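You operate a simulated robot arm through the tools that you are given. There is no shell and no other tool.

You run a simulated robot arm. Do the job below in one go: nothing can be reset, and whatever is moved stays where it is left.

TASK
Try the two fuses on the bench in the checker and bin each by the lamp.
Fine: one press of CHECK each; green lamp, green bin; red lamp, red bin.

Only the result counts: the job must be done as asked and must still hold three seconds after the hand-in. Knocking over, shifting, dropping, spilling or breaking anything else fails it.

THE ROBOT
A 7-joint arm with a two-finger parallel gripper, fixed in place. Base frame: the origin is on the floor under the middle of its stand, x ahead of it, y to its left, z up; the work surface is at about z = 0.85. Units: m, degrees, N and s.
With the tool pointing down near the work surface it reaches from about 0.22 to 0.74 m from the base axis. Its first joint turns from -166.0 to 166.0 degrees. Payload 1.57 kg.
Tool frame: the origin (TCP) lies between the finger pads and is the grasp point; the fingertips stand 0.03 m ahead of it; z points along the fingers, y is the line along which they close. Largest opening 0.11 m; finger width 0.024, thickness 0.012; the body of the gripper, 0.048 by 0.112 m, starts 0.078 m behind the TCP.
Orientation is that of the tool frame in the base frame, as [roll, pitch, yaw] about the fixed x, y, z axes, in that order (R = Rz(yaw) Ry(pitch) Rx(roll)). With the fingers straight down and closing along the base's y, the tool's x points along the base's -x, its y along +y and its z along -z.

THE INTERFACE
- The arm moves only by the tool nudge_tool. Its argument "plan" is one flat list of numbers, 7 for each row, row after row: the shift along the tool's x, y, z in units of 100 mm (1.0 is 100 mm), then the turn, a rotation vector about the tool's x, y, z in units of 180 degrees (1.0 is 180 degrees), then the closure, from 0 (fully open) to 1 (shut). In form: [tx, ty, tz, wx, wy, wz, jaw, tx, ty, tz, wx, wy, wz, jaw, ...]. A call has 1 to 20 rows; each row is the pose to reach, as a shift and turn from the pose commanded when the call began, along the tool's axes at that moment. A call with a number of a shift or a turn outside -1 to 1 is refused whole. A row lasts 0.2 s, in which the tool goes at most 0.05 m and 8.6 degrees; a call with a longer step from one row to the next is refused whole, and so is a gripper value outside its range. Where a pose cannot be reached the arm comes as near as it can. A force on the tool above 50 N (or 10 N above the force at the start of the call, whichever is more), or a blocked arm, ends the call early, and 0.2 s more pass. The fingers move at their own pace (about 0.045 m/s each) and stop on an object; they squeeze with about 34 N. The grip force told is the motor's: it shows also when the fingers shut on nothing. Time passes only in rows, and 0.2 s behind the last, so rows that repeat a pose let the fingers close. It gives the time, the measured TCP pose, the force on the tool (base axes), the opening and the grip force at its end, in the units of the frame above (readings bear some noise), with the torque about the TCP (base axes, N m) and any sound that the robot's microphone picked up.
- Cameras (640 x 400 px; columns grow to the right, rows downward): "scene" is fixed at [0.2187, 0.6513, 1.6049]; the picture's right is [-0.93, -0.38, 0.00], its down [-0.32, 0.78, -0.54] and it looks along [0.20, -0.50, -0.84] (base axes); focal length 331 px, centre (320, 200). "wrist" rides on the gripper at [0.07, 0.016, -0.141] in the tool frame; the picture's right is [-0.23, 0.97, 0.00], its down [-0.86, -0.20, -0.48] and it looks along [-0.47, -0.11, 0.88] (tool axes); focal length 222 px, centre (320, 200). There is no depth. A picture from a camera that has moved, and an enlarged one, comes with that camera's place and axes in the base frame and with its lens.
- snapshot(camera): a new picture of that camera. It takes no simulated time.
- lift_body(by): slides the trunk up (or, below 0, down) by that many m; the arm rides with it, the base frame stays. It gives what a move gives, with no picture.
- zoom(camera, box): a new picture of the part [left, top, right, bottom] of that camera's present view, enlarged. It takes no simulated time.
- sign_off(): hands the job in; it is judged then, once.

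Places have to be worked out from the pictures, the camera data and where the tool is seen. Open the gripper and draw the arm clear of the work before you hand the job in, unless the task says otherwise.

The tools are called by a JSON object that holds its "op" and its "data". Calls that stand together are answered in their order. nudge_tool: Moves the arm, as the interface text tells. Its arguments: {"type":"object","properties":{"plan":{"type":"array","items":{"type":"number"}}},"required":["plan"]} The other tools are called the same way: lift_body (by) moves the trunk up or down; snapshot (camera) takes a picture; zoom (camera, box) takes an enlarged picture of a part of a camera's view; sign_off () hands the job in.

At the start:

```text
time_s: 0.0
tool_pos: [0.3773, 0.3126, 1.2174]
orientation: [180.0, 0.0, 179.9]
wrist_force: [0.3, -0.1, -0.4]
moment: [0.0, -0.02, 0.0]
gripper_width: 0.11
finger_force: 0.1
trunk travel left (down, up): [-0.525, 0.065]
```

scene: 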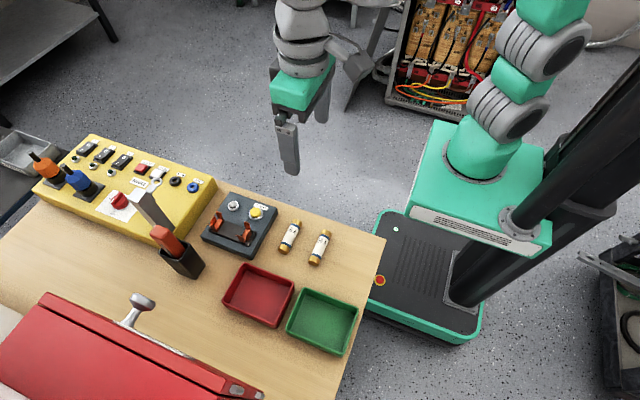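
wrist: 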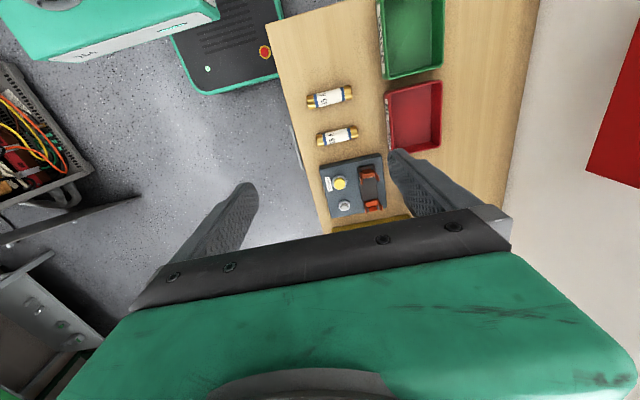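

I'll start with closer looks at the checker, the fuses and the bins from both cameras.

{"op": "zoom", "data": {"camera": "scene", "box": [190, 180, 390, 305]}}

{"op": "zoom", "data": {"camera": "wrist", "box": [280, 70, 460, 230]}}

{"op": "zoom", "data": {"camera": "scene", "box": [200, 240, 400, 365]}}

{"op": "zoom", "data": {"camera": "scene", "box": [20, 120, 240, 290]}}

```text
3.20 times, centred on (290, 242) of scene
camera zoom: at [0.2187, 0.6513, 1.6049], right [-0.93, -0.38, 0.0], down [-0.32, 0.78, -0.54], along [0.2, -0.5, -0.84], focal length 1060 px, centre (416, 64)
```

zoom: 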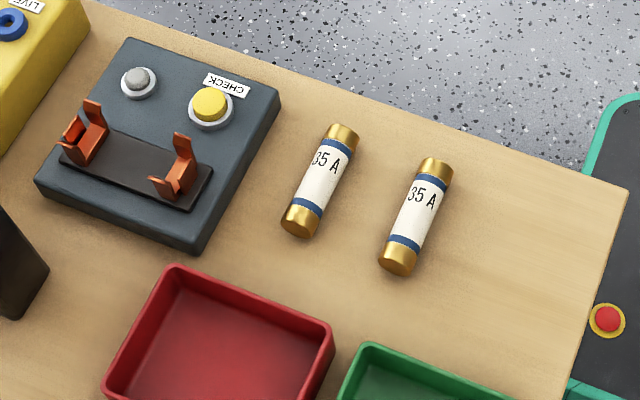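

```text
2.50 times, centred on (370, 150) of wrist
camera zoom: at [0.3081, 0.3296, 1.358], right [0.23, 0.97, 0.0], down [0.86, -0.2, 0.48], along [0.47, -0.11, -0.88], focal length 555 px, centre (195, 325)
```

zoom: 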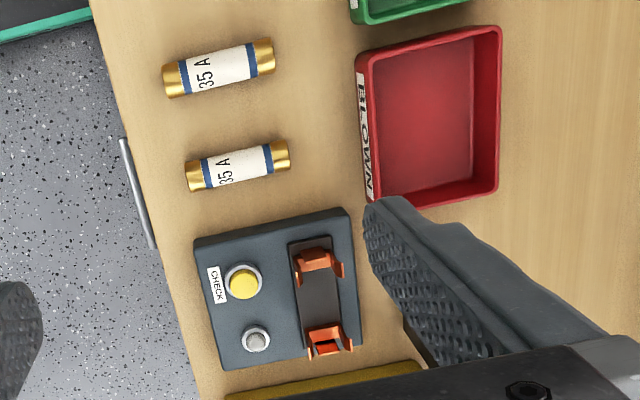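

```text
3.20 times, centred on (300, 302) of scene
camera zoom: at [0.2187, 0.6513, 1.6049], right [-0.93, -0.38, 0.0], down [-0.32, 0.78, -0.54], along [0.2, -0.5, -0.84], focal length 1060 px, centre (384, -128)
```

zoom: 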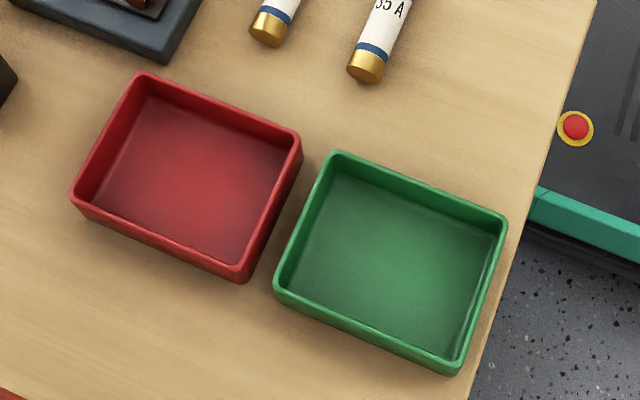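

```text
2.35 times, centred on (130, 205) of scene
camera zoom: at [0.2187, 0.6513, 1.6049], right [-0.93, -0.38, 0.0], down [-0.32, 0.78, -0.54], along [0.2, -0.5, -0.84], focal length 779 px, centre (767, 188)
```

zoom: 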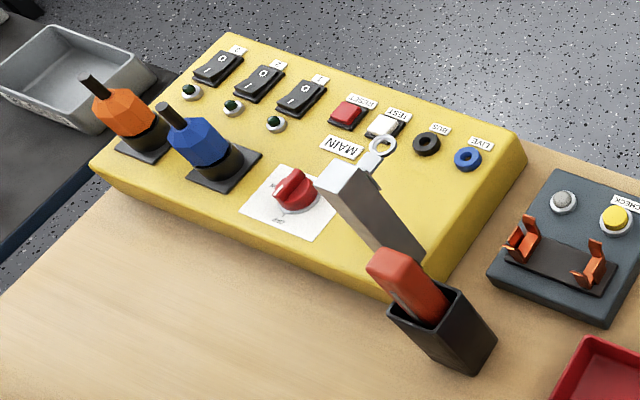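

Both fuses lie along base y at about (0.427, 0.337) and (0.346, 0.337). The clips span x≈0.52–0.60 at y≈0.388, with the CHECK button near (0.526, 0.322). I'll descend 100 mm towards fuse 1 and turn the tool 90° so the fingers close along x.

{"op": "nudge_tool", "data": {"plan": [-0.045, 0.023, 0.091, 0, 0, 0.0454, 0, -0.091, 0.045, 0.182, 0, 0, 0.0909, 0, -0.136, 0.068, 0.273, 0, 0, 0.1364, 0, -0.182, 0.091, 0.364, 0, 0, 0.1818, 0, -0.227, 0.114, 0.455, 0, 0, 0.2273, 0, -0.273, 0.136, 0.545, 0, 0, 0.2727, 0, -0.318, 0.159, 0.636, 0, 0, 0.3182, 0, -0.364, 0.182, 0.727, 0, 0, 0.3636, 0, -0.409, 0.205, 0.818, 0, 0, 0.4091, 0, -0.455, 0.227, 0.909, 0, 0, 0.4545, 0, -0.5, 0.25, 1.0, 0, 0, 0.5, 0]}}

```text
time_s: 2.4
tool_pos: [0.428, 0.3389, 1.1179]
orientation: [180.0, 0.0, 89.8]
wrist_force: [0.2, 0.7, -0.8]
moment: [0.01, 0.03, -0.02]
gripper_width: 0.1101
finger_force: 0.1
trunk travel left (down, up): [-0.525, 0.065]
```

The turn came out as planned: tool x is now base +y and tool y is base +x. I'll go down another 100 mm, then look with the wrist camera.

{"op": "nudge_tool", "data": {"plan": [0, 0, 0.25, 0, 0, 0, 0, 0, 0, 0.5, 0, 0, 0, 0, 0, 0, 0.75, 0, 0, 0, 0, 0, 0, 1.0, 0, 0, 0, 0, 0, 0, 1.0, 0, 0, 0, 0]}}

{"op": "snapshot", "data": {"camera": "wrist"}}

{"op": "snapshot", "data": {"camera": "scene"}}

```text
time_s: 3.6
tool_pos: [0.4304, 0.3401, 1.0292]
orientation: [-179.8, 0.3, 89.9]
wrist_force: [0.0, 0.1, 0.1]
moment: [-0.02, 0.0, 0.04]
gripper_width: 0.1101
finger_force: 0.0
out of reach, approached as far as the arm can: row 4, 5
trunk travel left (down, up): [-0.525, 0.065]
```

```text
taken
camera wrist: at [0.4468, 0.4118, 1.1687], right [0.97, -0.23, 0.0], down [-0.2, -0.85, 0.48], along [-0.11, -0.47, -0.87], focal length 222 px, centre (320, 200)
```

wrist: 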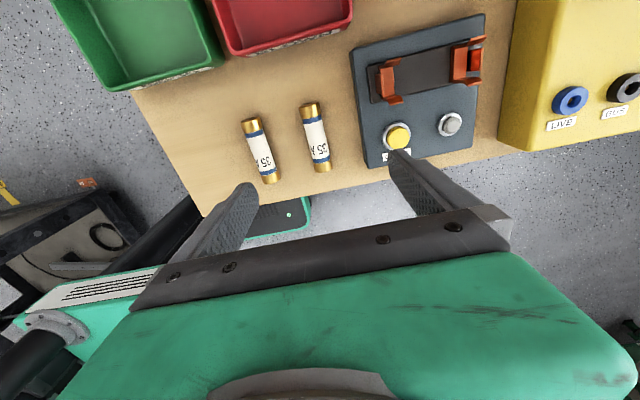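

```text
taken
```

scene: 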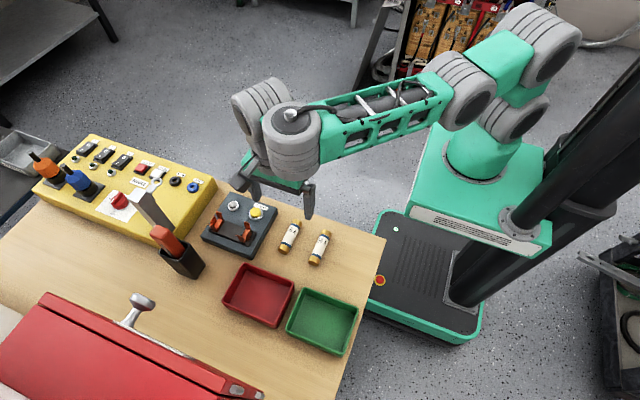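

The arm runs out of reach at this trunk height, so the trunk has to come down. First I'll raise the tool 100 mm and half-close the fingers, since fully open they would be close to the checker and to fuse 2. Then I'll lower the trunk.

{"op": "nudge_tool", "data": {"plan": [0, 0, -0.25, 0, 0, 0, 0.45, 0, 0, -0.5, 0, 0, 0, 0.45, 0, 0, -0.75, 0, 0, 0, 0.45, 0, 0, -1.0, 0, 0, 0, 0.45, 0, 0, -1.0, 0, 0, 0, 0.45]}}

```text
time_s: 4.8
tool_pos: [0.4294, 0.3401, 1.1303]
orientation: [179.9, 0.1, 89.9]
wrist_force: [0.8, -0.3, -1.2]
moment: [0.03, -0.02, 0.0]
gripper_width: 0.0606
finger_force: 0.1
trunk travel left (down, up): [-0.525, 0.065]
```

The tool is at z=1.130 with a 0.06 opening, clear of everything. I'll lower the trunk by 0.18, which puts the fingertips at about z=0.92, still above the fuses.

{"op": "lift_body", "data": {"by": -0.18}}

{"op": "snapshot", "data": {"camera": "wrist"}}

{"op": "snapshot", "data": {"camera": "scene"}}

```text
time_s: 6.8
tool_pos: [0.4301, 0.3402, 0.9509]
orientation: [-180.0, 0.0, 90.0]
wrist_force: [0.0, 0.3, -0.6]
moment: [-0.01, 0.04, -0.03]
gripper_width: 0.0605
finger_force: 0.1
trunk travel left (down, up): [-0.345, 0.245]
```

```text
taken
camera wrist: at [0.4454, 0.4102, 1.0909], right [0.97, -0.23, 0.0], down [-0.2, -0.86, 0.48], along [-0.11, -0.47, -0.88], focal length 222 px, centre (320, 200)
```

wrist: 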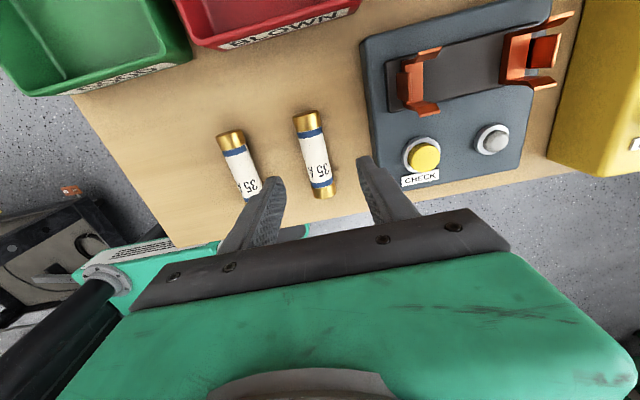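

```text
taken
```

scene: 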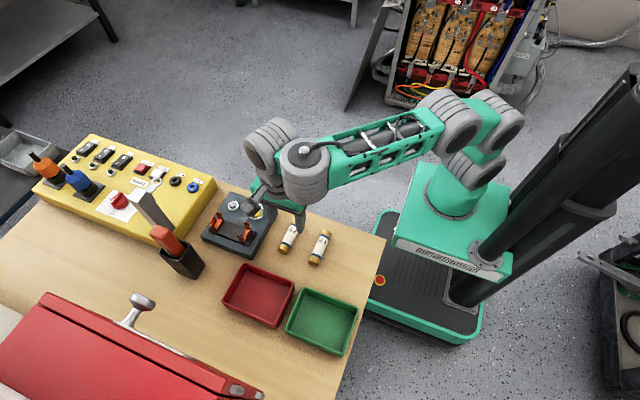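

The trunk is down and the view is closer. I'll zoom in on the clips and on the fuse ahead of the fingers.

{"op": "zoom", "data": {"camera": "wrist", "box": [350, 0, 590, 190]}}

{"op": "zoom", "data": {"camera": "wrist", "box": [190, 90, 430, 250]}}

{"op": "zoom", "data": {"camera": "scene", "box": [195, 170, 345, 275]}}

```text
2.11 times, centred on (470, 95) of wrist
camera zoom: at [0.4454, 0.4102, 1.0909], right [0.97, -0.23, 0.0], down [-0.2, -0.86, 0.48], along [-0.11, -0.47, -0.88], focal length 468 px, centre (4, 421)
```

zoom: 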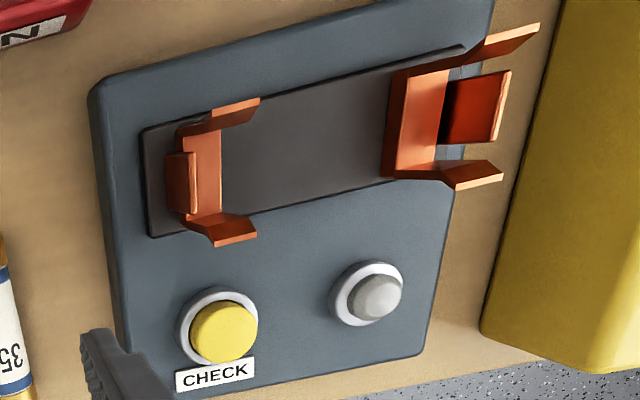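

```text
2.50 times, centred on (310, 170) of wrist
camera zoom: at [0.4454, 0.4102, 1.0909], right [0.97, -0.23, 0.0], down [-0.2, -0.86, 0.48], along [-0.11, -0.47, -0.88], focal length 555 px, centre (345, 275)
```

zoom: 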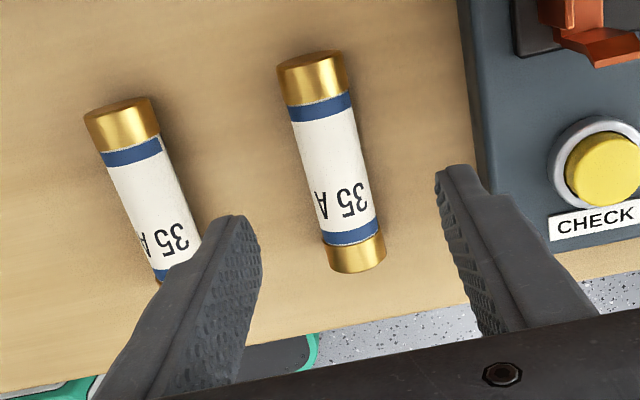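

```text
3.81 times, centred on (270, 222) of scene
camera zoom: at [0.2187, 0.6513, 1.6049], right [-0.93, -0.38, 0.0], down [-0.32, 0.78, -0.54], along [0.2, -0.5, -0.84], focal length 1262 px, centre (510, 114)
```

zoom: 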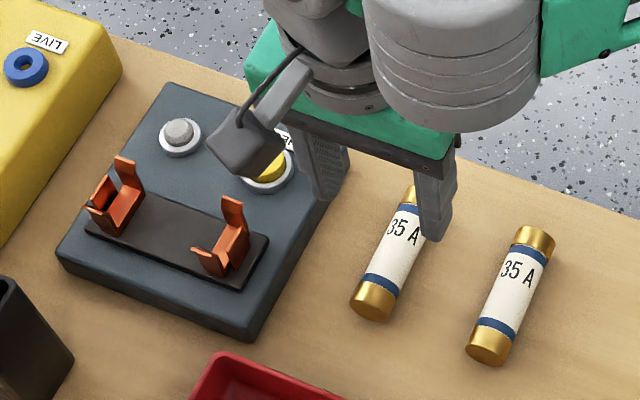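

From the wrist camera, fuse 1's axis is at about x=0.4255, with y running from 0.295 to 0.383 (centre ≈0.340). The tool is at x=0.430, so I'll shift 4.5 mm towards -x and go down to TCP z≈0.895, straddling the fuse.

{"op": "nudge_tool", "data": {"plan": [0, -0.045, 0.15, 0, 0, 0, 0.45, 0, -0.045, 0.3, 0, 0, 0, 0.45, 0, -0.045, 0.45, 0, 0, 0, 0.45, 0, -0.045, 0.56, 0, 0, 0, 0.45, 0, -0.045, 0.56, 0, 0, 0, 0.45]}}

{"op": "snapshot", "data": {"camera": "wrist"}}

{"op": "zoom", "data": {"camera": "scene", "box": [230, 200, 350, 280]}}

```text
time_s: 8.0
tool_pos: [0.4246, 0.3405, 0.8942]
orientation: [-180.0, 0.1, 90.1]
wrist_force: [0.6, -0.8, -0.8]
moment: [0.04, 0.0, 0.0]
gripper_width: 0.0601
finger_force: 0.0
trunk travel left (down, up): [-0.345, 0.245]
```

```text
taken
camera wrist: at [0.4405, 0.4108, 1.0342], right [0.97, -0.23, 0.0], down [-0.2, -0.86, 0.48], along [-0.11, -0.47, -0.88], focal length 222 px, centre (320, 200)
```

wrist: 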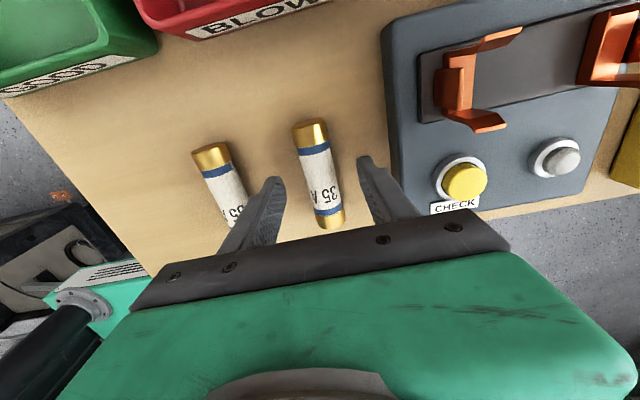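

```text
5.00 times, centred on (290, 240) of scene
camera zoom: at [0.2187, 0.6513, 1.6049], right [-0.93, -0.38, 0.0], down [-0.32, 0.78, -0.54], along [0.2, -0.5, -0.84], focal length 1656 px, centre (470, 0)
```

zoom: 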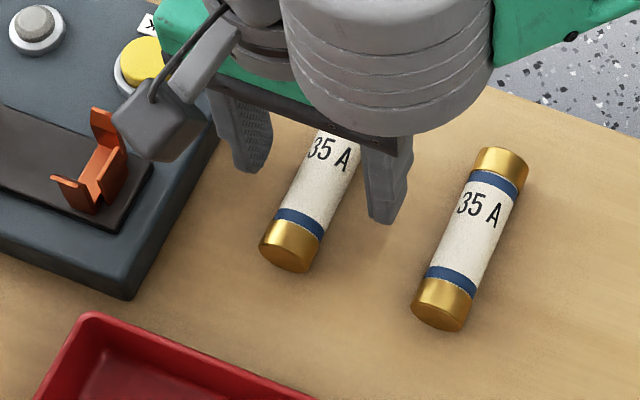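

The fuse sits centred between the fingers; I measure its centre at (0.425, 0.338). I'll lower the last 11 mm, so the tips are about 3 mm above the bench, and close on it.

{"op": "nudge_tool", "data": {"plan": [-0.02, 0, 0.06, 0, 0, 0, 0.45, -0.02, 0, 0.107, 0, 0, 0, 0.45, -0.02, 0, 0.107, 0, 0, 0, 0.45, -0.02, 0, 0.107, 0, 0, 0, 1.0, -0.02, 0, 0.107, 0, 0, 0, 1.0, -0.02, 0, 0.107, 0, 0, 0, 1.0, -0.02, 0, 0.107, 0, 0, 0, 1.0, -0.02, 0, 0.107, 0, 0, 0, 1.0, -0.02, 0, 0.107, 0, 0, 0, 1.0]}}

{"op": "snapshot", "data": {"camera": "wrist"}}

{"op": "zoom", "data": {"camera": "scene", "box": [230, 200, 350, 280]}}

```text
time_s: 10.0
tool_pos: [0.4267, 0.3386, 0.8832]
orientation: [-179.9, 0.1, 89.9]
wrist_force: [0.1, 0.6, -0.2]
moment: [-0.02, 0.0, -0.04]
gripper_width: 0.0236
finger_force: 33.6
trunk travel left (down, up): [-0.345, 0.245]
```

```text
taken
camera wrist: at [0.4419, 0.4089, 1.0237], right [0.97, -0.23, 0.0], down [-0.2, -0.85, 0.48], along [-0.11, -0.47, -0.88], focal length 222 px, centre (320, 200)
```

wrist: 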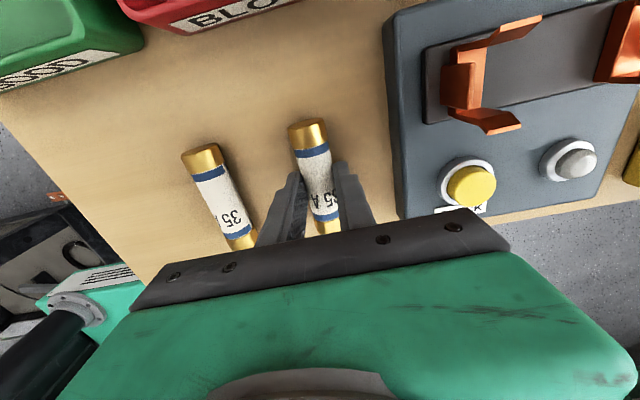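

```text
5.00 times, centred on (290, 240) of scene
camera zoom: at [0.2187, 0.6513, 1.6049], right [-0.93, -0.38, 0.0], down [-0.32, 0.78, -0.54], along [0.2, -0.5, -0.84], focal length 1656 px, centre (470, 0)
```

zoom: 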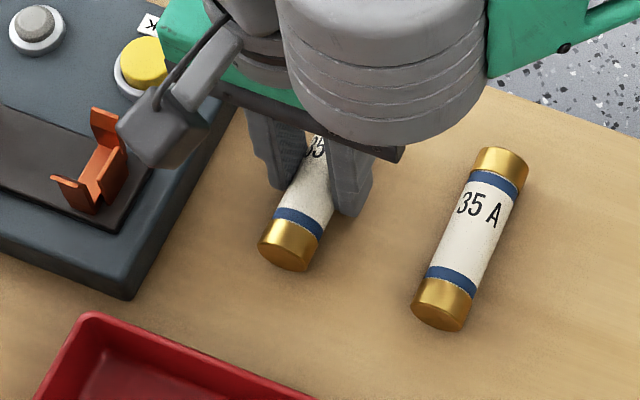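

Fuse 1 is gripped at 23.6 mm width with 33.6 N, and it is centred on the fingers with its axis ≈21 mm ahead of the TCP. I'll lift it straight up about 100 mm, then turn -90° so it lies along x while moving towards the checker.

{"op": "nudge_tool", "data": {"plan": [0, 0, -0.25, 0, 0, 0, 1.0, 0, 0, -0.5, 0, 0, 0, 1.0, 0, 0, -0.75, 0, 0, 0, 1.0, 0, 0, -1.0, 0, 0, 0, 1.0, 0.04, 0.07, -1.0, 0, 0, -0.0417, 1.0, 0.08, 0.15, -1.0, 0, 0, -0.0833, 1.0, 0.13, 0.22, -1.0, 0, 0, -0.125, 1.0, 0.17, 0.3, -1.0, 0, 0, -0.1667, 1.0, 0.21, 0.37, -1.0, 0, 0, -0.2083, 1.0, 0.26, 0.45, -1.0, 0, 0, -0.25, 1.0, 0.3, 0.52, -1.0, 0, 0, -0.2917, 1.0, 0.34, 0.6, -1.0, 0, 0, -0.3333, 1.0, 0.39, 0.67, -1.0, 0, 0, -0.375, 1.0, 0.43, 0.75, -1.0, 0, 0, -0.4167, 1.0, 0.47, 0.82, -1.0, 0, 0, -0.4583, 1.0, 0.52, 0.9, -1.0, 0, 0, -0.5, 1.0, 0.52, 0.9, -1.0, 0, 0, -0.5, 1.0]}}

{"op": "snapshot", "data": {"camera": "wrist"}}

{"op": "snapshot", "data": {"camera": "scene"}}

```text
time_s: 13.6
tool_pos: [0.5142, 0.3908, 0.9833]
orientation: [-180.0, 0.0, -180.0]
wrist_force: [-0.6, -0.5, -1.4]
moment: [-0.01, -0.02, 0.04]
gripper_width: 0.0235
finger_force: 34.2
trunk travel left (down, up): [-0.345, 0.245]
```

```text
taken
camera wrist: at [0.445, 0.4079, 1.1241], right [0.23, 0.97, 0.0], down [0.86, -0.2, 0.48], along [0.47, -0.11, -0.88], focal length 222 px, centre (320, 200)
```

wrist: 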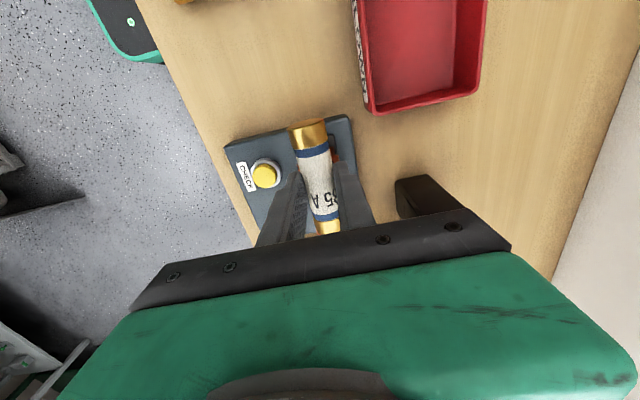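

```text
taken
```

scene: 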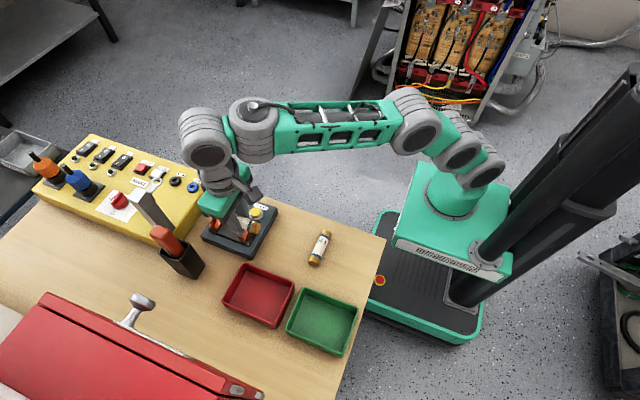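

The fuse is held above the checker at (0.514, 0.391). Before moving another 40 mm in +x, I'll check the clearance to the tall red-handled item and the yellow panel.

{"op": "zoom", "data": {"camera": "scene", "box": [110, 140, 310, 290]}}

{"op": "zoom", "data": {"camera": "wrist", "box": [220, 90, 460, 250]}}

```text
2.67 times, centred on (210, 215) of scene
camera zoom: at [0.2187, 0.6513, 1.6049], right [-0.93, -0.38, 0.0], down [-0.32, 0.78, -0.54], along [0.2, -0.5, -0.84], focal length 883 px, centre (613, 160)
```

zoom: 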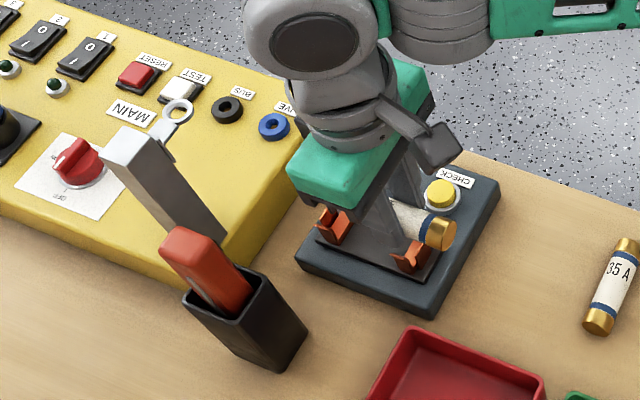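

```text
2.50 times, centred on (340, 170) of wrist
camera zoom: at [0.445, 0.4079, 1.1241], right [0.23, 0.97, 0.0], down [0.86, -0.2, 0.48], along [0.47, -0.11, -0.88], focal length 555 px, centre (270, 275)
```

zoom: 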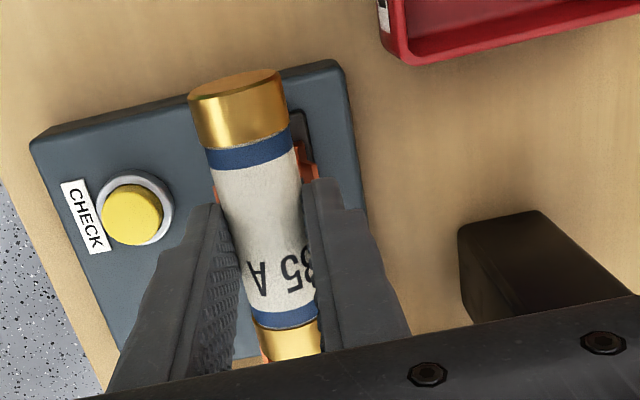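

The rod in its holder is vertical at about (0.604, 0.495) and reaches z≈1.15. My gripper body will only get to y≈0.447, so that is clear. I'll move 40 mm in +x over the clips and check alignment.

{"op": "nudge_tool", "data": {"plan": [-0.13, 0, 0, 0, 0, 0, 1.0, -0.26, 0, 0, 0, 0, 0, 1.0, -0.4, 0, 0, 0, 0, 0, 1.0, -0.4, 0, 0.1, 0, 0, 0, 1.0, -0.4, 0, 0.1, 0, 0, 0, 1.0]}}

{"op": "zoom", "data": {"camera": "wrist", "box": [220, 60, 460, 250]}}

{"op": "zoom", "data": {"camera": "scene", "box": [180, 180, 300, 270]}}

```text
time_s: 14.8
tool_pos: [0.5565, 0.3894, 0.9732]
orientation: [-180.0, 0.0, 179.9]
wrist_force: [0.8, 1.1, -1.6]
moment: [-0.05, 0.03, -0.01]
gripper_width: 0.0235
finger_force: 34.3
out of reach, approached as far as the arm can: row 3
trunk travel left (down, up): [-0.345, 0.245]
```

```text
2.11 times, centred on (340, 155) of wrist
camera zoom: at [0.4858, 0.4067, 1.1133], right [0.23, 0.97, 0.0], down [0.86, -0.2, 0.48], along [0.47, -0.11, -0.88], focal length 468 px, centre (278, 295)
```

zoom: 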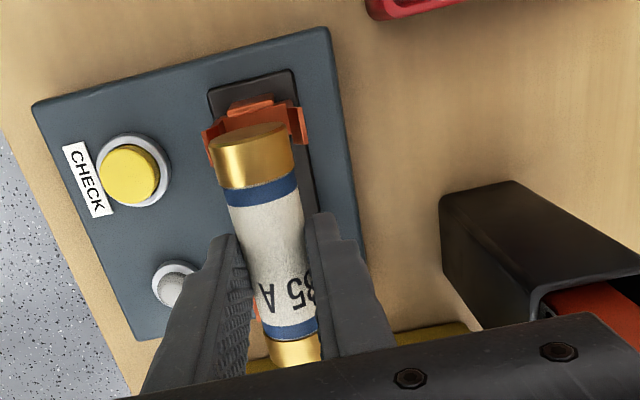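

```text
4.44 times, centred on (240, 225) of scene
camera zoom: at [0.2187, 0.6513, 1.6049], right [-0.93, -0.38, 0.0], down [-0.32, 0.78, -0.54], along [0.2, -0.5, -0.84], focal length 1472 px, centre (676, 89)
```

zoom: 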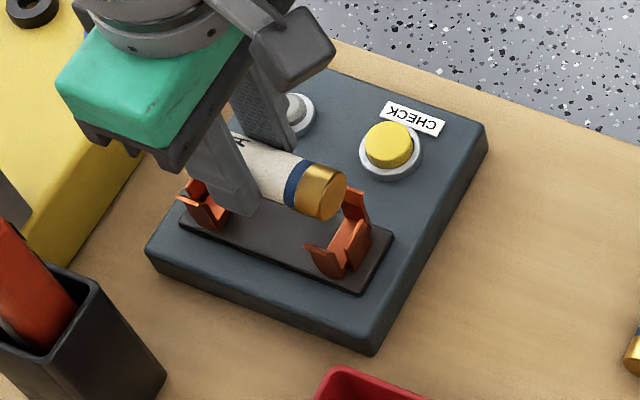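

The view shows the fuse above the clips. The clip stops are at x≈0.506 and 0.605 (centre ≈0.556) and y≈0.390, and the fuse centre is at (0.5565, 0.390). I'll lower 20 mm to just above the clip lips and recheck.

{"op": "nudge_tool", "data": {"plan": [0, 0, 0.1, 0, 0, 0, 1.0, 0, 0, 0.2, 0, 0, 0, 1.0, 0, 0, 0.2, 0, 0, 0, 1.0]}}

{"op": "zoom", "data": {"camera": "wrist", "box": [240, 60, 400, 170]}}

{"op": "zoom", "data": {"camera": "scene", "box": [200, 195, 290, 260]}}

```text
time_s: 15.6
tool_pos: [0.5555, 0.3887, 0.9513]
orientation: [179.9, 0.0, 179.9]
wrist_force: [-0.1, 0.7, -0.2]
moment: [-0.01, -0.01, -0.02]
gripper_width: 0.0238
finger_force: 34.2
trunk travel left (down, up): [-0.345, 0.245]
```

```text
3.64 times, centred on (320, 115) of wrist
camera zoom: at [0.4854, 0.4064, 1.0929], right [0.23, 0.97, 0.0], down [0.86, -0.2, 0.48], along [0.47, -0.11, -0.88], focal length 808 px, centre (320, 509)
```

zoom: 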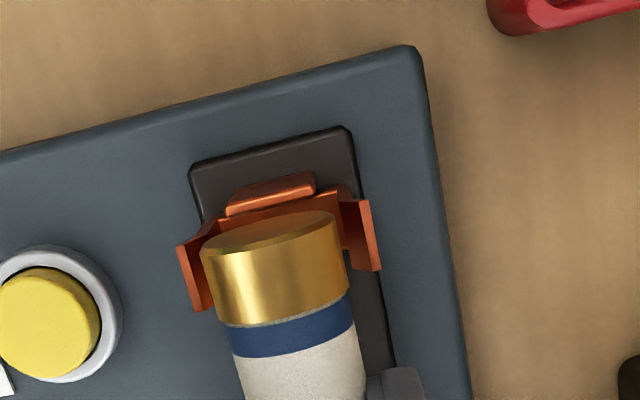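

```text
6.15 times, centred on (245, 228) of scene
camera zoom: at [0.2187, 0.6513, 1.6049], right [-0.93, -0.38, 0.0], down [-0.32, 0.78, -0.54], along [0.2, -0.5, -0.84], focal length 2038 px, centre (782, 31)
```

zoom: 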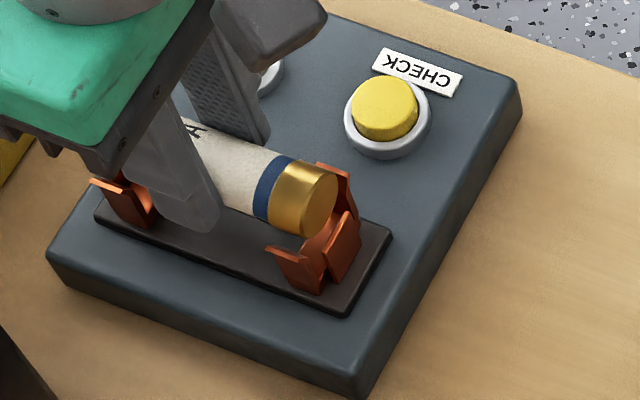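

Fuse and clips line up within about 1 mm in y, with 4–5 mm of room to each end stop. I'll press down 20 mm and watch the force.

{"op": "nudge_tool", "data": {"plan": [0, 0, 0.05, 0, 0, 0, 1.0, 0, 0, 0.1, 0, 0, 0, 1.0, 0, 0, 0.15, 0, 0, 0, 1.0, 0, 0, 0.2, 0, 0, 0, 1.0, 0, 0, 0.2, 0, 0, 0, 1.0]}}

{"op": "zoom", "data": {"camera": "wrist", "box": [240, 60, 400, 170]}}

{"op": "zoom", "data": {"camera": "scene", "box": [200, 195, 290, 260]}}

```text
time_s: 16.8
tool_pos: [0.5552, 0.3904, 0.9337]
orientation: [179.9, 0.0, 179.9]
wrist_force: [-2.6, -3.4, 3.2]
moment: [-0.04, 0.07, -0.02]
gripper_width: 0.0234
finger_force: 34.1
trunk travel left (down, up): [-0.345, 0.245]
```

```text
3.64 times, centred on (320, 115) of wrist
camera zoom: at [0.4848, 0.4071, 1.0747], right [0.23, 0.97, 0.0], down [0.85, -0.2, 0.48], along [0.47, -0.11, -0.88], focal length 808 px, centre (320, 509)
```

zoom: 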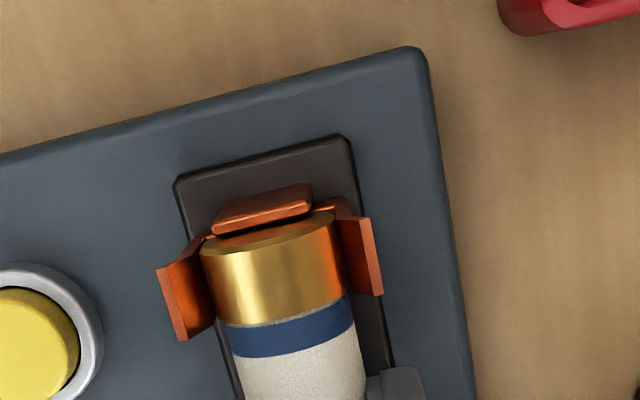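

```text
6.15 times, centred on (245, 228) of scene
camera zoom: at [0.2187, 0.6513, 1.6049], right [-0.93, -0.38, 0.0], down [-0.32, 0.78, -0.54], along [0.2, -0.5, -0.84], focal length 2038 px, centre (782, 31)
```

zoom: 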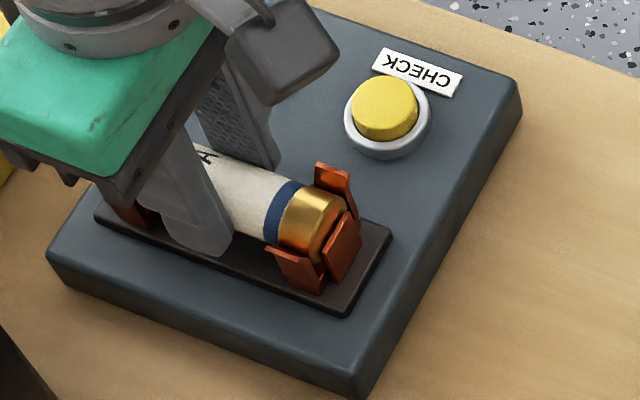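

Light contact so far (about 3 N), and the fuse sits roughly 1.5 mm too far in +y in the clip. I'll shift -1.5 mm in y and keep pressing down another 12 mm.

{"op": "nudge_tool", "data": {"plan": [0, -0.015, 0, 0, 0, 0, 1.0, 0, -0.015, 0.03, 0, 0, 0, 1.0, 0, -0.015, 0.06, 0, 0, 0, 1.0, 0, -0.015, 0.09, 0, 0, 0, 1.0, 0, -0.015, 0.12, 0, 0, 0, 1.0, 0, -0.015, 0.12, 0, 0, 0, 1.0]}}

{"op": "zoom", "data": {"camera": "wrist", "box": [240, 60, 400, 170]}}

{"op": "zoom", "data": {"camera": "scene", "box": [200, 195, 290, 260]}}

```text
time_s: 18.2
tool_pos: [0.5541, 0.3903, 0.9254]
orientation: [179.7, 0.3, -180.0]
wrist_force: [4.8, 14.6, 34.1]
moment: [0.36, -0.13, -0.02]
gripper_width: 0.0238
finger_force: 33.9
trunk travel left (down, up): [-0.345, 0.245]
```

```text
3.64 times, centred on (320, 115) of wrist
camera zoom: at [0.4832, 0.4058, 1.0663], right [0.23, 0.97, 0.01], down [0.85, -0.2, 0.48], along [0.47, -0.1, -0.88], focal length 808 px, centre (320, 509)
```

zoom: 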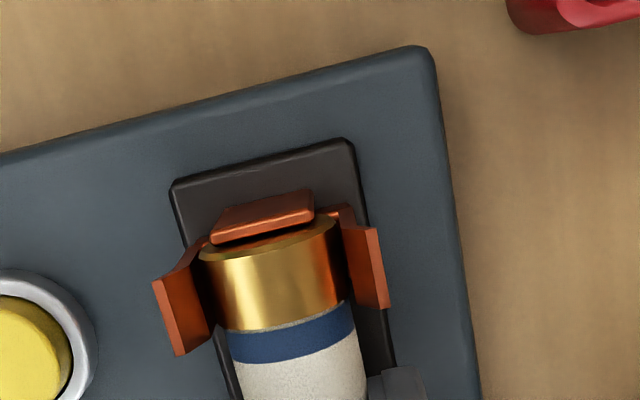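

```text
6.15 times, centred on (245, 228) of scene
camera zoom: at [0.2187, 0.6513, 1.6049], right [-0.93, -0.38, 0.0], down [-0.32, 0.78, -0.54], along [0.2, -0.5, -0.84], focal length 2038 px, centre (782, 31)
```

zoom: 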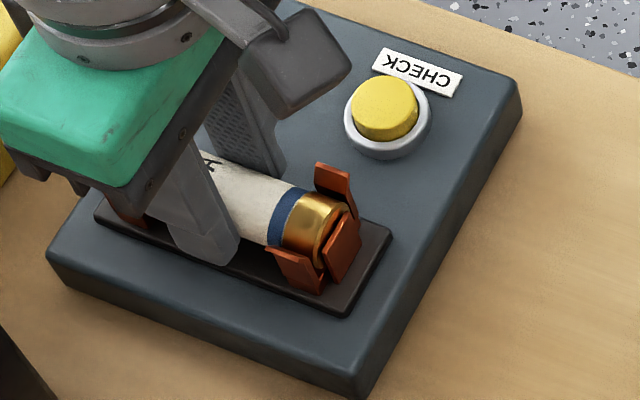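

Fz is 34 N with 14.6 N sideways, so the clip is holding the fuse about 2 mm in +y of my command. I'll relieve that sideways load and read the forces again before pressing further.

{"op": "nudge_tool", "data": {"plan": [0, 0.02, 0, 0, 0, 0, 1.0, 0, 0.025, 0, 0, 0, 0, 1.0, 0, 0.025, 0, 0, 0, 0, 1.0]}}

{"op": "zoom", "data": {"camera": "scene", "box": [205, 205, 275, 255]}}

```text
time_s: 19.0
tool_pos: [0.5555, 0.3899, 0.9239]
orientation: [179.9, 0.2, 179.9]
wrist_force: [5.0, -1.0, 32.7]
moment: [-0.07, -0.23, 0.03]
gripper_width: 0.0232
finger_force: 33.9
trunk travel left (down, up): [-0.345, 0.245]
```

```text
8.00 times, centred on (240, 230) of scene
camera zoom: at [0.2187, 0.6513, 1.6049], right [-0.93, -0.38, 0.0], down [-0.32, 0.78, -0.54], along [0.2, -0.5, -0.84], focal length 2650 px, centre (960, -40)
```

zoom: 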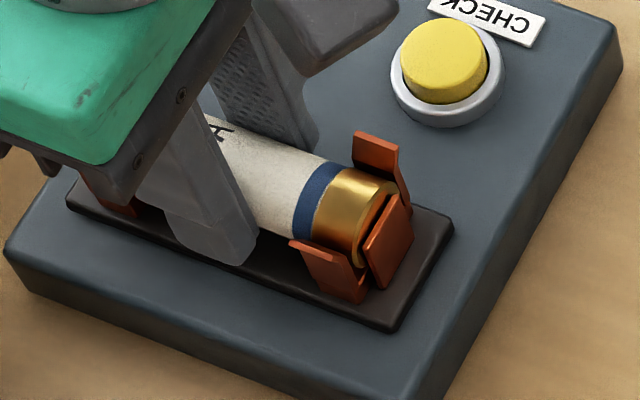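

The sideways load is gone and the fuse is centred in the clips with 33 N of downforce. I'll press a few more millimetres to find out whether it is on the clip floor.

{"op": "nudge_tool", "data": {"plan": [0, 0, 0.015, 0, 0, 0, 1.0, 0, 0, 0.03, 0, 0, 0, 1.0, 0, 0, 0.04, 0, 0, 0, 1.0, 0, 0, 0.04, 0, 0, 0, 1.0]}}

{"op": "zoom", "data": {"camera": "scene", "box": [205, 205, 275, 255]}}

{"op": "zoom", "data": {"camera": "wrist", "box": [240, 60, 400, 170]}}

```text
time_s: 20.0
tool_pos: [0.5537, 0.3886, 0.9205]
orientation: [179.8, 0.2, -180.0]
wrist_force: [2.0, -4.1, 34.6]
moment: [-0.06, -0.03, 0.03]
gripper_width: 0.0233
finger_force: 34.5
trunk travel left (down, up): [-0.345, 0.245]
```

```text
8.00 times, centred on (240, 230) of scene
camera zoom: at [0.2187, 0.6513, 1.6049], right [-0.93, -0.38, 0.0], down [-0.32, 0.78, -0.54], along [0.2, -0.5, -0.84], focal length 2650 px, centre (960, -40)
```

zoom: 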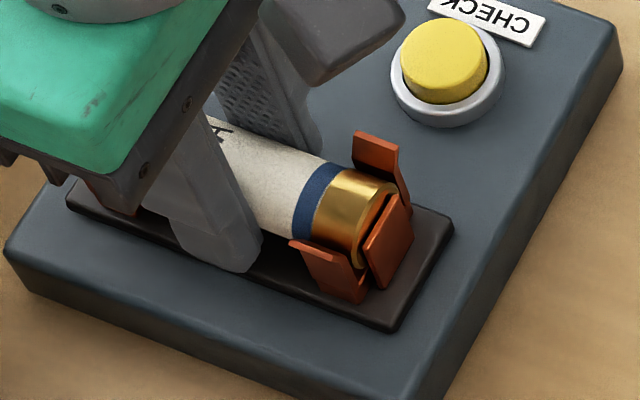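

```text
3.64 times, centred on (320, 115) of wrist
camera zoom: at [0.4831, 0.406, 1.0612], right [0.23, 0.97, 0.0], down [0.85, -0.2, 0.48], along [0.47, -0.11, -0.88], focal length 808 px, centre (320, 509)
```

zoom: 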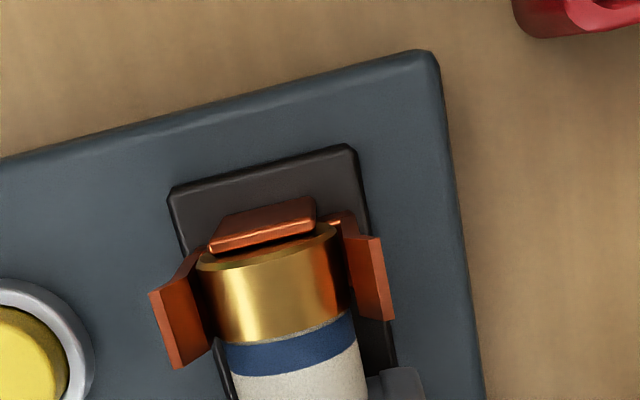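

The fingers slid 3 mm down the fuse at about 34 N while the fuse itself stayed put in the clips. I'll relieve the load, open to about 45 mm, rise clear and inspect the seating.

{"op": "nudge_tool", "data": {"plan": [0, 0.01, -0.05, 0, 0, 0, 1.0, 0, 0.01, -0.05, 0, 0, 0, 1.0, 0, 0.01, -0.05, 0, 0, 0, 0.6, 0, 0.01, -0.05, 0, 0, 0, 0.6, 0, 0.01, -0.05, 0, 0, 0, 0.6, 0, 0.01, -0.2, 0, 0, 0, 0.6, 0, 0.01, -0.35, 0, 0, 0, 0.6, 0, 0.01, -0.5, 0, 0, 0, 0.6, 0, 0.01, -0.5, 0, 0, 0, 0.6]}}

{"op": "zoom", "data": {"camera": "scene", "box": [200, 195, 280, 255]}}

{"op": "zoom", "data": {"camera": "wrist", "box": [220, 70, 420, 230]}}

```text
time_s: 22.0
tool_pos: [0.5553, 0.3901, 0.9683]
orientation: [-180.0, 0.1, 179.9]
wrist_force: [0.5, -0.3, 0.2]
moment: [0.01, 0.01, -0.01]
gripper_width: 0.0437
finger_force: 0.2
trunk travel left (down, up): [-0.345, 0.245]
```

```text
6.67 times, centred on (240, 225) of scene
camera zoom: at [0.2187, 0.6513, 1.6049], right [-0.93, -0.38, 0.0], down [-0.32, 0.78, -0.54], along [0.2, -0.5, -0.84], focal length 2208 px, centre (853, 33)
```

zoom: 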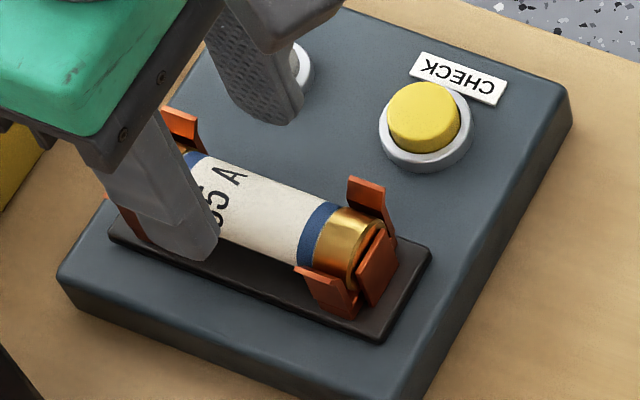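

```text
2.50 times, centred on (320, 150) of wrist
camera zoom: at [0.4856, 0.4076, 1.1074], right [0.23, 0.97, 0.0], down [0.85, -0.2, 0.48], along [0.47, -0.11, -0.88], focal length 555 px, centre (320, 325)
```

zoom: 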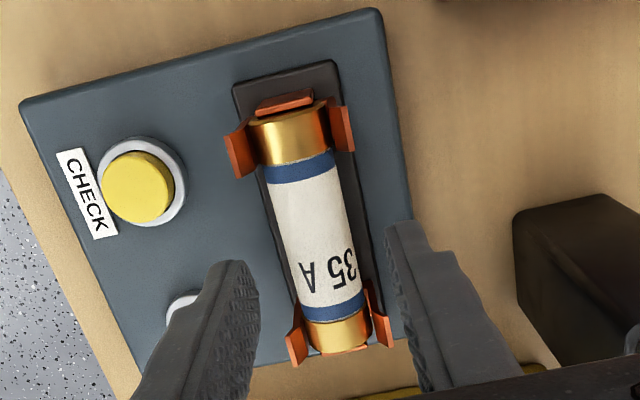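

The fuse now lies in both clips. To make sure it is fully seated, I'll close the fingers and press gently on the middle of its top. The contact height will also give me its level.

{"op": "nudge_tool", "data": {"plan": [0, 0, 0, 0, 0, 0, 1.0, 0, 0, 0, 0, 0, 0, 1.0, 0, 0, 0, 0, 0, 0, 1.0, 0, 0, 0.1, 0, 0, 0, 1.0, 0, 0, 0.18, 0, 0, 0, 1.0, 0, 0, 0.23, 0, 0, 0, 1.0, 0, 0, 0.23, 0, 0, 0, 1.0]}}

{"op": "zoom", "data": {"camera": "scene", "box": [200, 195, 280, 255]}}

```text
time_s: 23.6
tool_pos: [0.5547, 0.3903, 0.9505]
orientation: [179.4, 0.6, 180.0]
wrist_force: [9.1, 3.9, 33.6]
moment: [0.1, -0.06, 0.0]
gripper_width: 0.0002
finger_force: 21.4
trunk travel left (down, up): [-0.345, 0.245]
```

```text
6.67 times, centred on (240, 225) of scene
camera zoom: at [0.2187, 0.6513, 1.6049], right [-0.93, -0.38, 0.0], down [-0.32, 0.78, -0.54], along [0.2, -0.5, -0.84], focal length 2208 px, centre (853, 33)
```

zoom: 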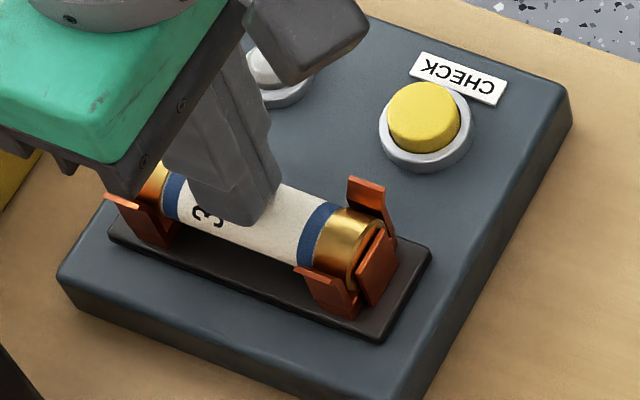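

Contact is at tip height z≈0.9205 with 34 N, and nothing moved. I'll press 2 mm further to about 45 N to confirm it is bottomed, then lift off.

{"op": "nudge_tool", "data": {"plan": [0, 0, 0.01, 0, 0, 0, 1.0, 0, 0, 0.02, 0, 0, 0, 1.0, 0, 0, 0.02, 0, 0, 0, 1.0]}}

{"op": "zoom", "data": {"camera": "scene", "box": [200, 195, 280, 255]}}

```text
time_s: 24.6
tool_pos: [0.5557, 0.3928, 0.9514]
orientation: [179.5, 0.7, 179.9]
wrist_force: [-1.4, -4.7, 12.0]
moment: [-0.13, 0.17, -0.01]
gripper_width: 0.0001
finger_force: 21.1
trunk travel left (down, up): [-0.345, 0.245]
stopped in row 3: the force on the tool passed its limit at 50 N (the readings are from after the stop); the commanded pose is now the measured one
```

```text
6.67 times, centred on (240, 225) of scene
camera zoom: at [0.2187, 0.6513, 1.6049], right [-0.93, -0.38, 0.0], down [-0.32, 0.78, -0.54], along [0.2, -0.5, -0.84], focal length 2208 px, centre (853, 33)
```

zoom: 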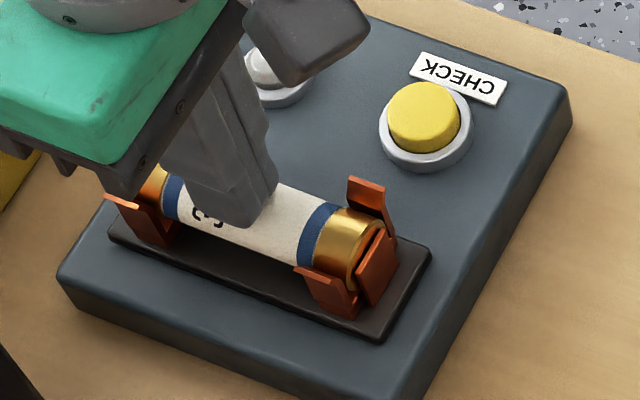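

The force limit tripped at 50 N and the fuse did not move, so it is bottomed in the clips. I'll rise, go round in -y then -x with closed fingers, and hover over the CHECK button at about (0.523, 0.328).

{"op": "nudge_tool", "data": {"plan": [0, 0, -0.1, 0.0028, 0.0035, 0, 1.0, 0, 0, -0.2, 0.0028, 0.0035, 0, 1.0, 0, -0.2, -0.2, 0.0028, 0.0035, 0, 1.0, 0, -0.4, -0.2, 0.0028, 0.0035, 0, 1.0, 0, -0.65, -0.2, 0.0028, 0.0035, 0, 1.0, 0.16, -0.65, -0.2, 0.0028, 0.0035, 0, 1.0, 0.327, -0.65, -0.2, 0.0028, 0.0035, 0, 1.0, 0.327, -0.65, -0.2, 0.0028, 0.0035, 0, 1.0]}}

{"op": "zoom", "data": {"camera": "wrist", "box": [220, 70, 460, 250]}}

{"op": "zoom", "data": {"camera": "scene", "box": [200, 180, 290, 250]}}

```text
time_s: 26.4
tool_pos: [0.5233, 0.326, 0.9683]
orientation: [-180.0, 0.0, 180.0]
wrist_force: [-0.6, -0.6, -0.4]
moment: [-0.03, -0.04, 0.02]
gripper_width: 0.0
finger_force: 20.7
trunk travel left (down, up): [-0.345, 0.245]
```

```text
2.22 times, centred on (340, 160) of wrist
camera zoom: at [0.4532, 0.3433, 1.1087], right [0.23, 0.97, 0.0], down [0.86, -0.2, 0.48], along [0.47, -0.11, -0.88], focal length 494 px, centre (276, 289)
```

zoom: 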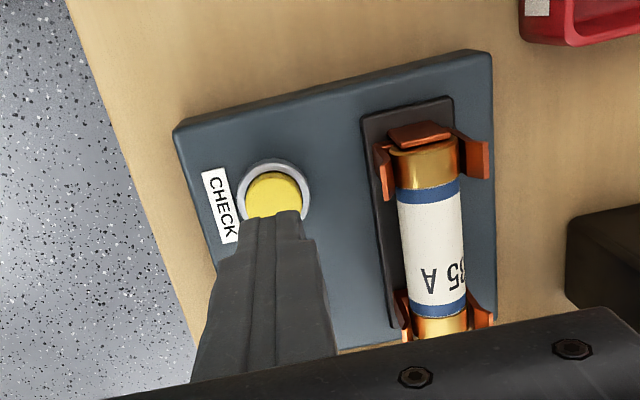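

```text
5.71 times, centred on (245, 215) of scene
camera zoom: at [0.2187, 0.6513, 1.6049], right [-0.93, -0.38, 0.0], down [-0.32, 0.78, -0.54], along [0.2, -0.5, -0.84], focal length 1893 px, centre (749, 114)
```

zoom: 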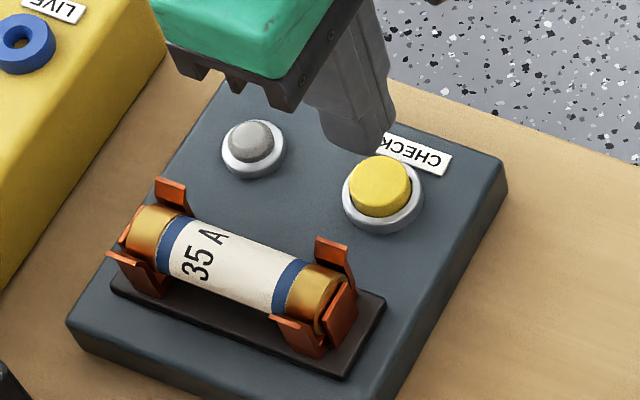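

The fuse is clearly seated in both clips, and I put the CHECK button at (0.521, 0.328), 2 mm off my tip. I'll correct that and press straight down once, then look at the lamp.

{"op": "nudge_tool", "data": {"plan": [0.02, 0.02, 0.1, 0, 0, 0, 1.0, 0.02, 0.02, 0.2, 0, 0, 0, 1.0, 0.02, 0.02, 0.28, 0, 0, 0, 1.0, 0.02, 0.02, 0.36, 0, 0, 0, 1.0, 0.02, 0.02, 0.44, 0, 0, 0, 1.0, 0.02, 0.02, 0.44, 0, 0, 0, 1.0]}}

{"op": "zoom", "data": {"camera": "scene", "box": [200, 180, 290, 250]}}

{"op": "snapshot", "data": {"camera": "wrist"}}

```text
time_s: 27.8
tool_pos: [0.522, 0.3291, 0.9245]
orientation: [180.0, 0.0, 180.0]
wrist_force: [2.1, 0.1, 2.2]
moment: [0.01, -0.05, -0.04]
gripper_width: 0.0002
finger_force: 21.1
trunk travel left (down, up): [-0.345, 0.245]
heard: click
```

```text
5.71 times, centred on (245, 215) of scene
camera zoom: at [0.2187, 0.6513, 1.6049], right [-0.93, -0.38, 0.0], down [-0.32, 0.78, -0.54], along [0.2, -0.5, -0.84], focal length 1893 px, centre (749, 114)
```

zoom: 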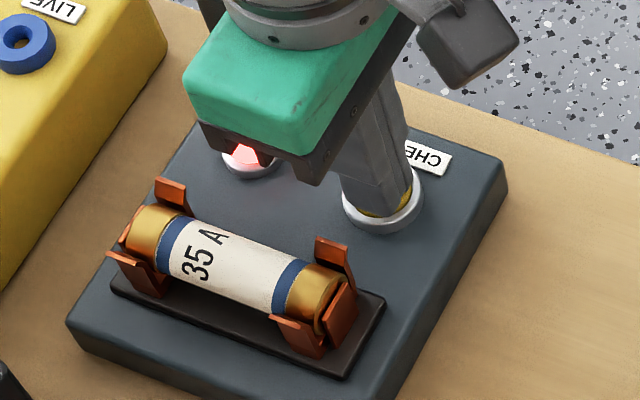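

```text
taken
camera wrist: at [0.4512, 0.3462, 1.0643], right [0.23, 0.97, 0.0], down [0.86, -0.2, 0.48], along [0.47, -0.11, -0.88], focal length 222 px, centre (320, 200)
```

wrist: 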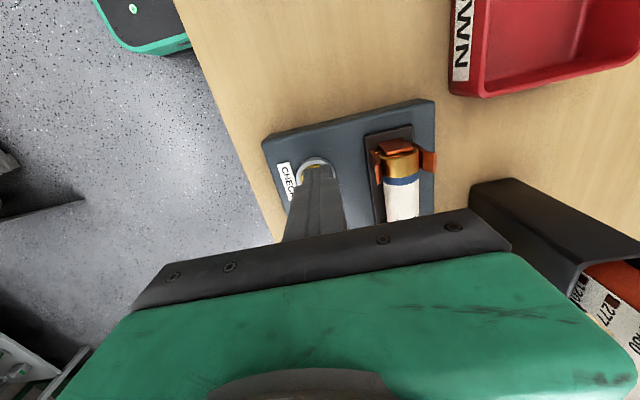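

A click was heard and the lamp lit red. I'll lift straight off the button, clear of it by 45 mm, and confirm the lamp unobstructed.

{"op": "nudge_tool", "data": {"plan": [0, 0, -0.15, 0, 0, 0, 1.0, 0, 0, -0.3, 0, 0, 0, 1.0, 0, 0, -0.45, 0, 0, 0, 1.0, 0, 0, -0.45, 0, 0, 0, 1.0]}}

{"op": "zoom", "data": {"camera": "scene", "box": [200, 180, 290, 250]}}

{"op": "snapshot", "data": {"camera": "scene"}}

```text
time_s: 28.8
tool_pos: [0.5202, 0.3292, 0.9693]
orientation: [179.9, -0.1, -180.0]
wrist_force: [0.2, -0.3, -0.7]
moment: [-0.03, 0.0, 0.02]
gripper_width: 0.0
finger_force: 21.6
trunk travel left (down, up): [-0.345, 0.245]
```

```text
5.71 times, centred on (245, 215) of scene
camera zoom: at [0.2187, 0.6513, 1.6049], right [-0.93, -0.38, 0.0], down [-0.32, 0.78, -0.54], along [0.2, -0.5, -0.84], focal length 1893 px, centre (749, 114)
```

zoom: 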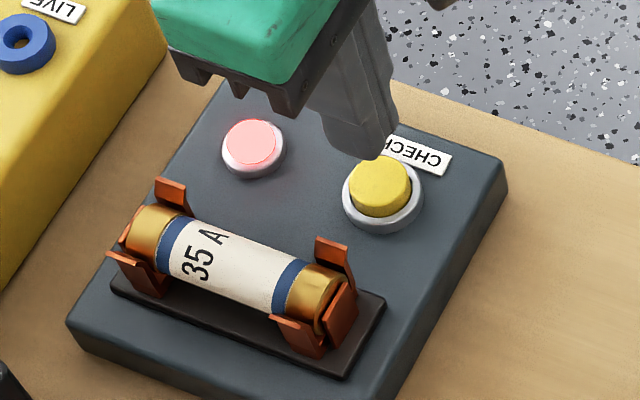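

```text
taken
```

scene: 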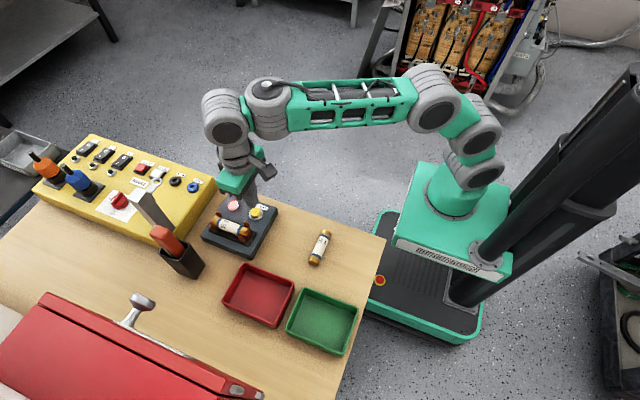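

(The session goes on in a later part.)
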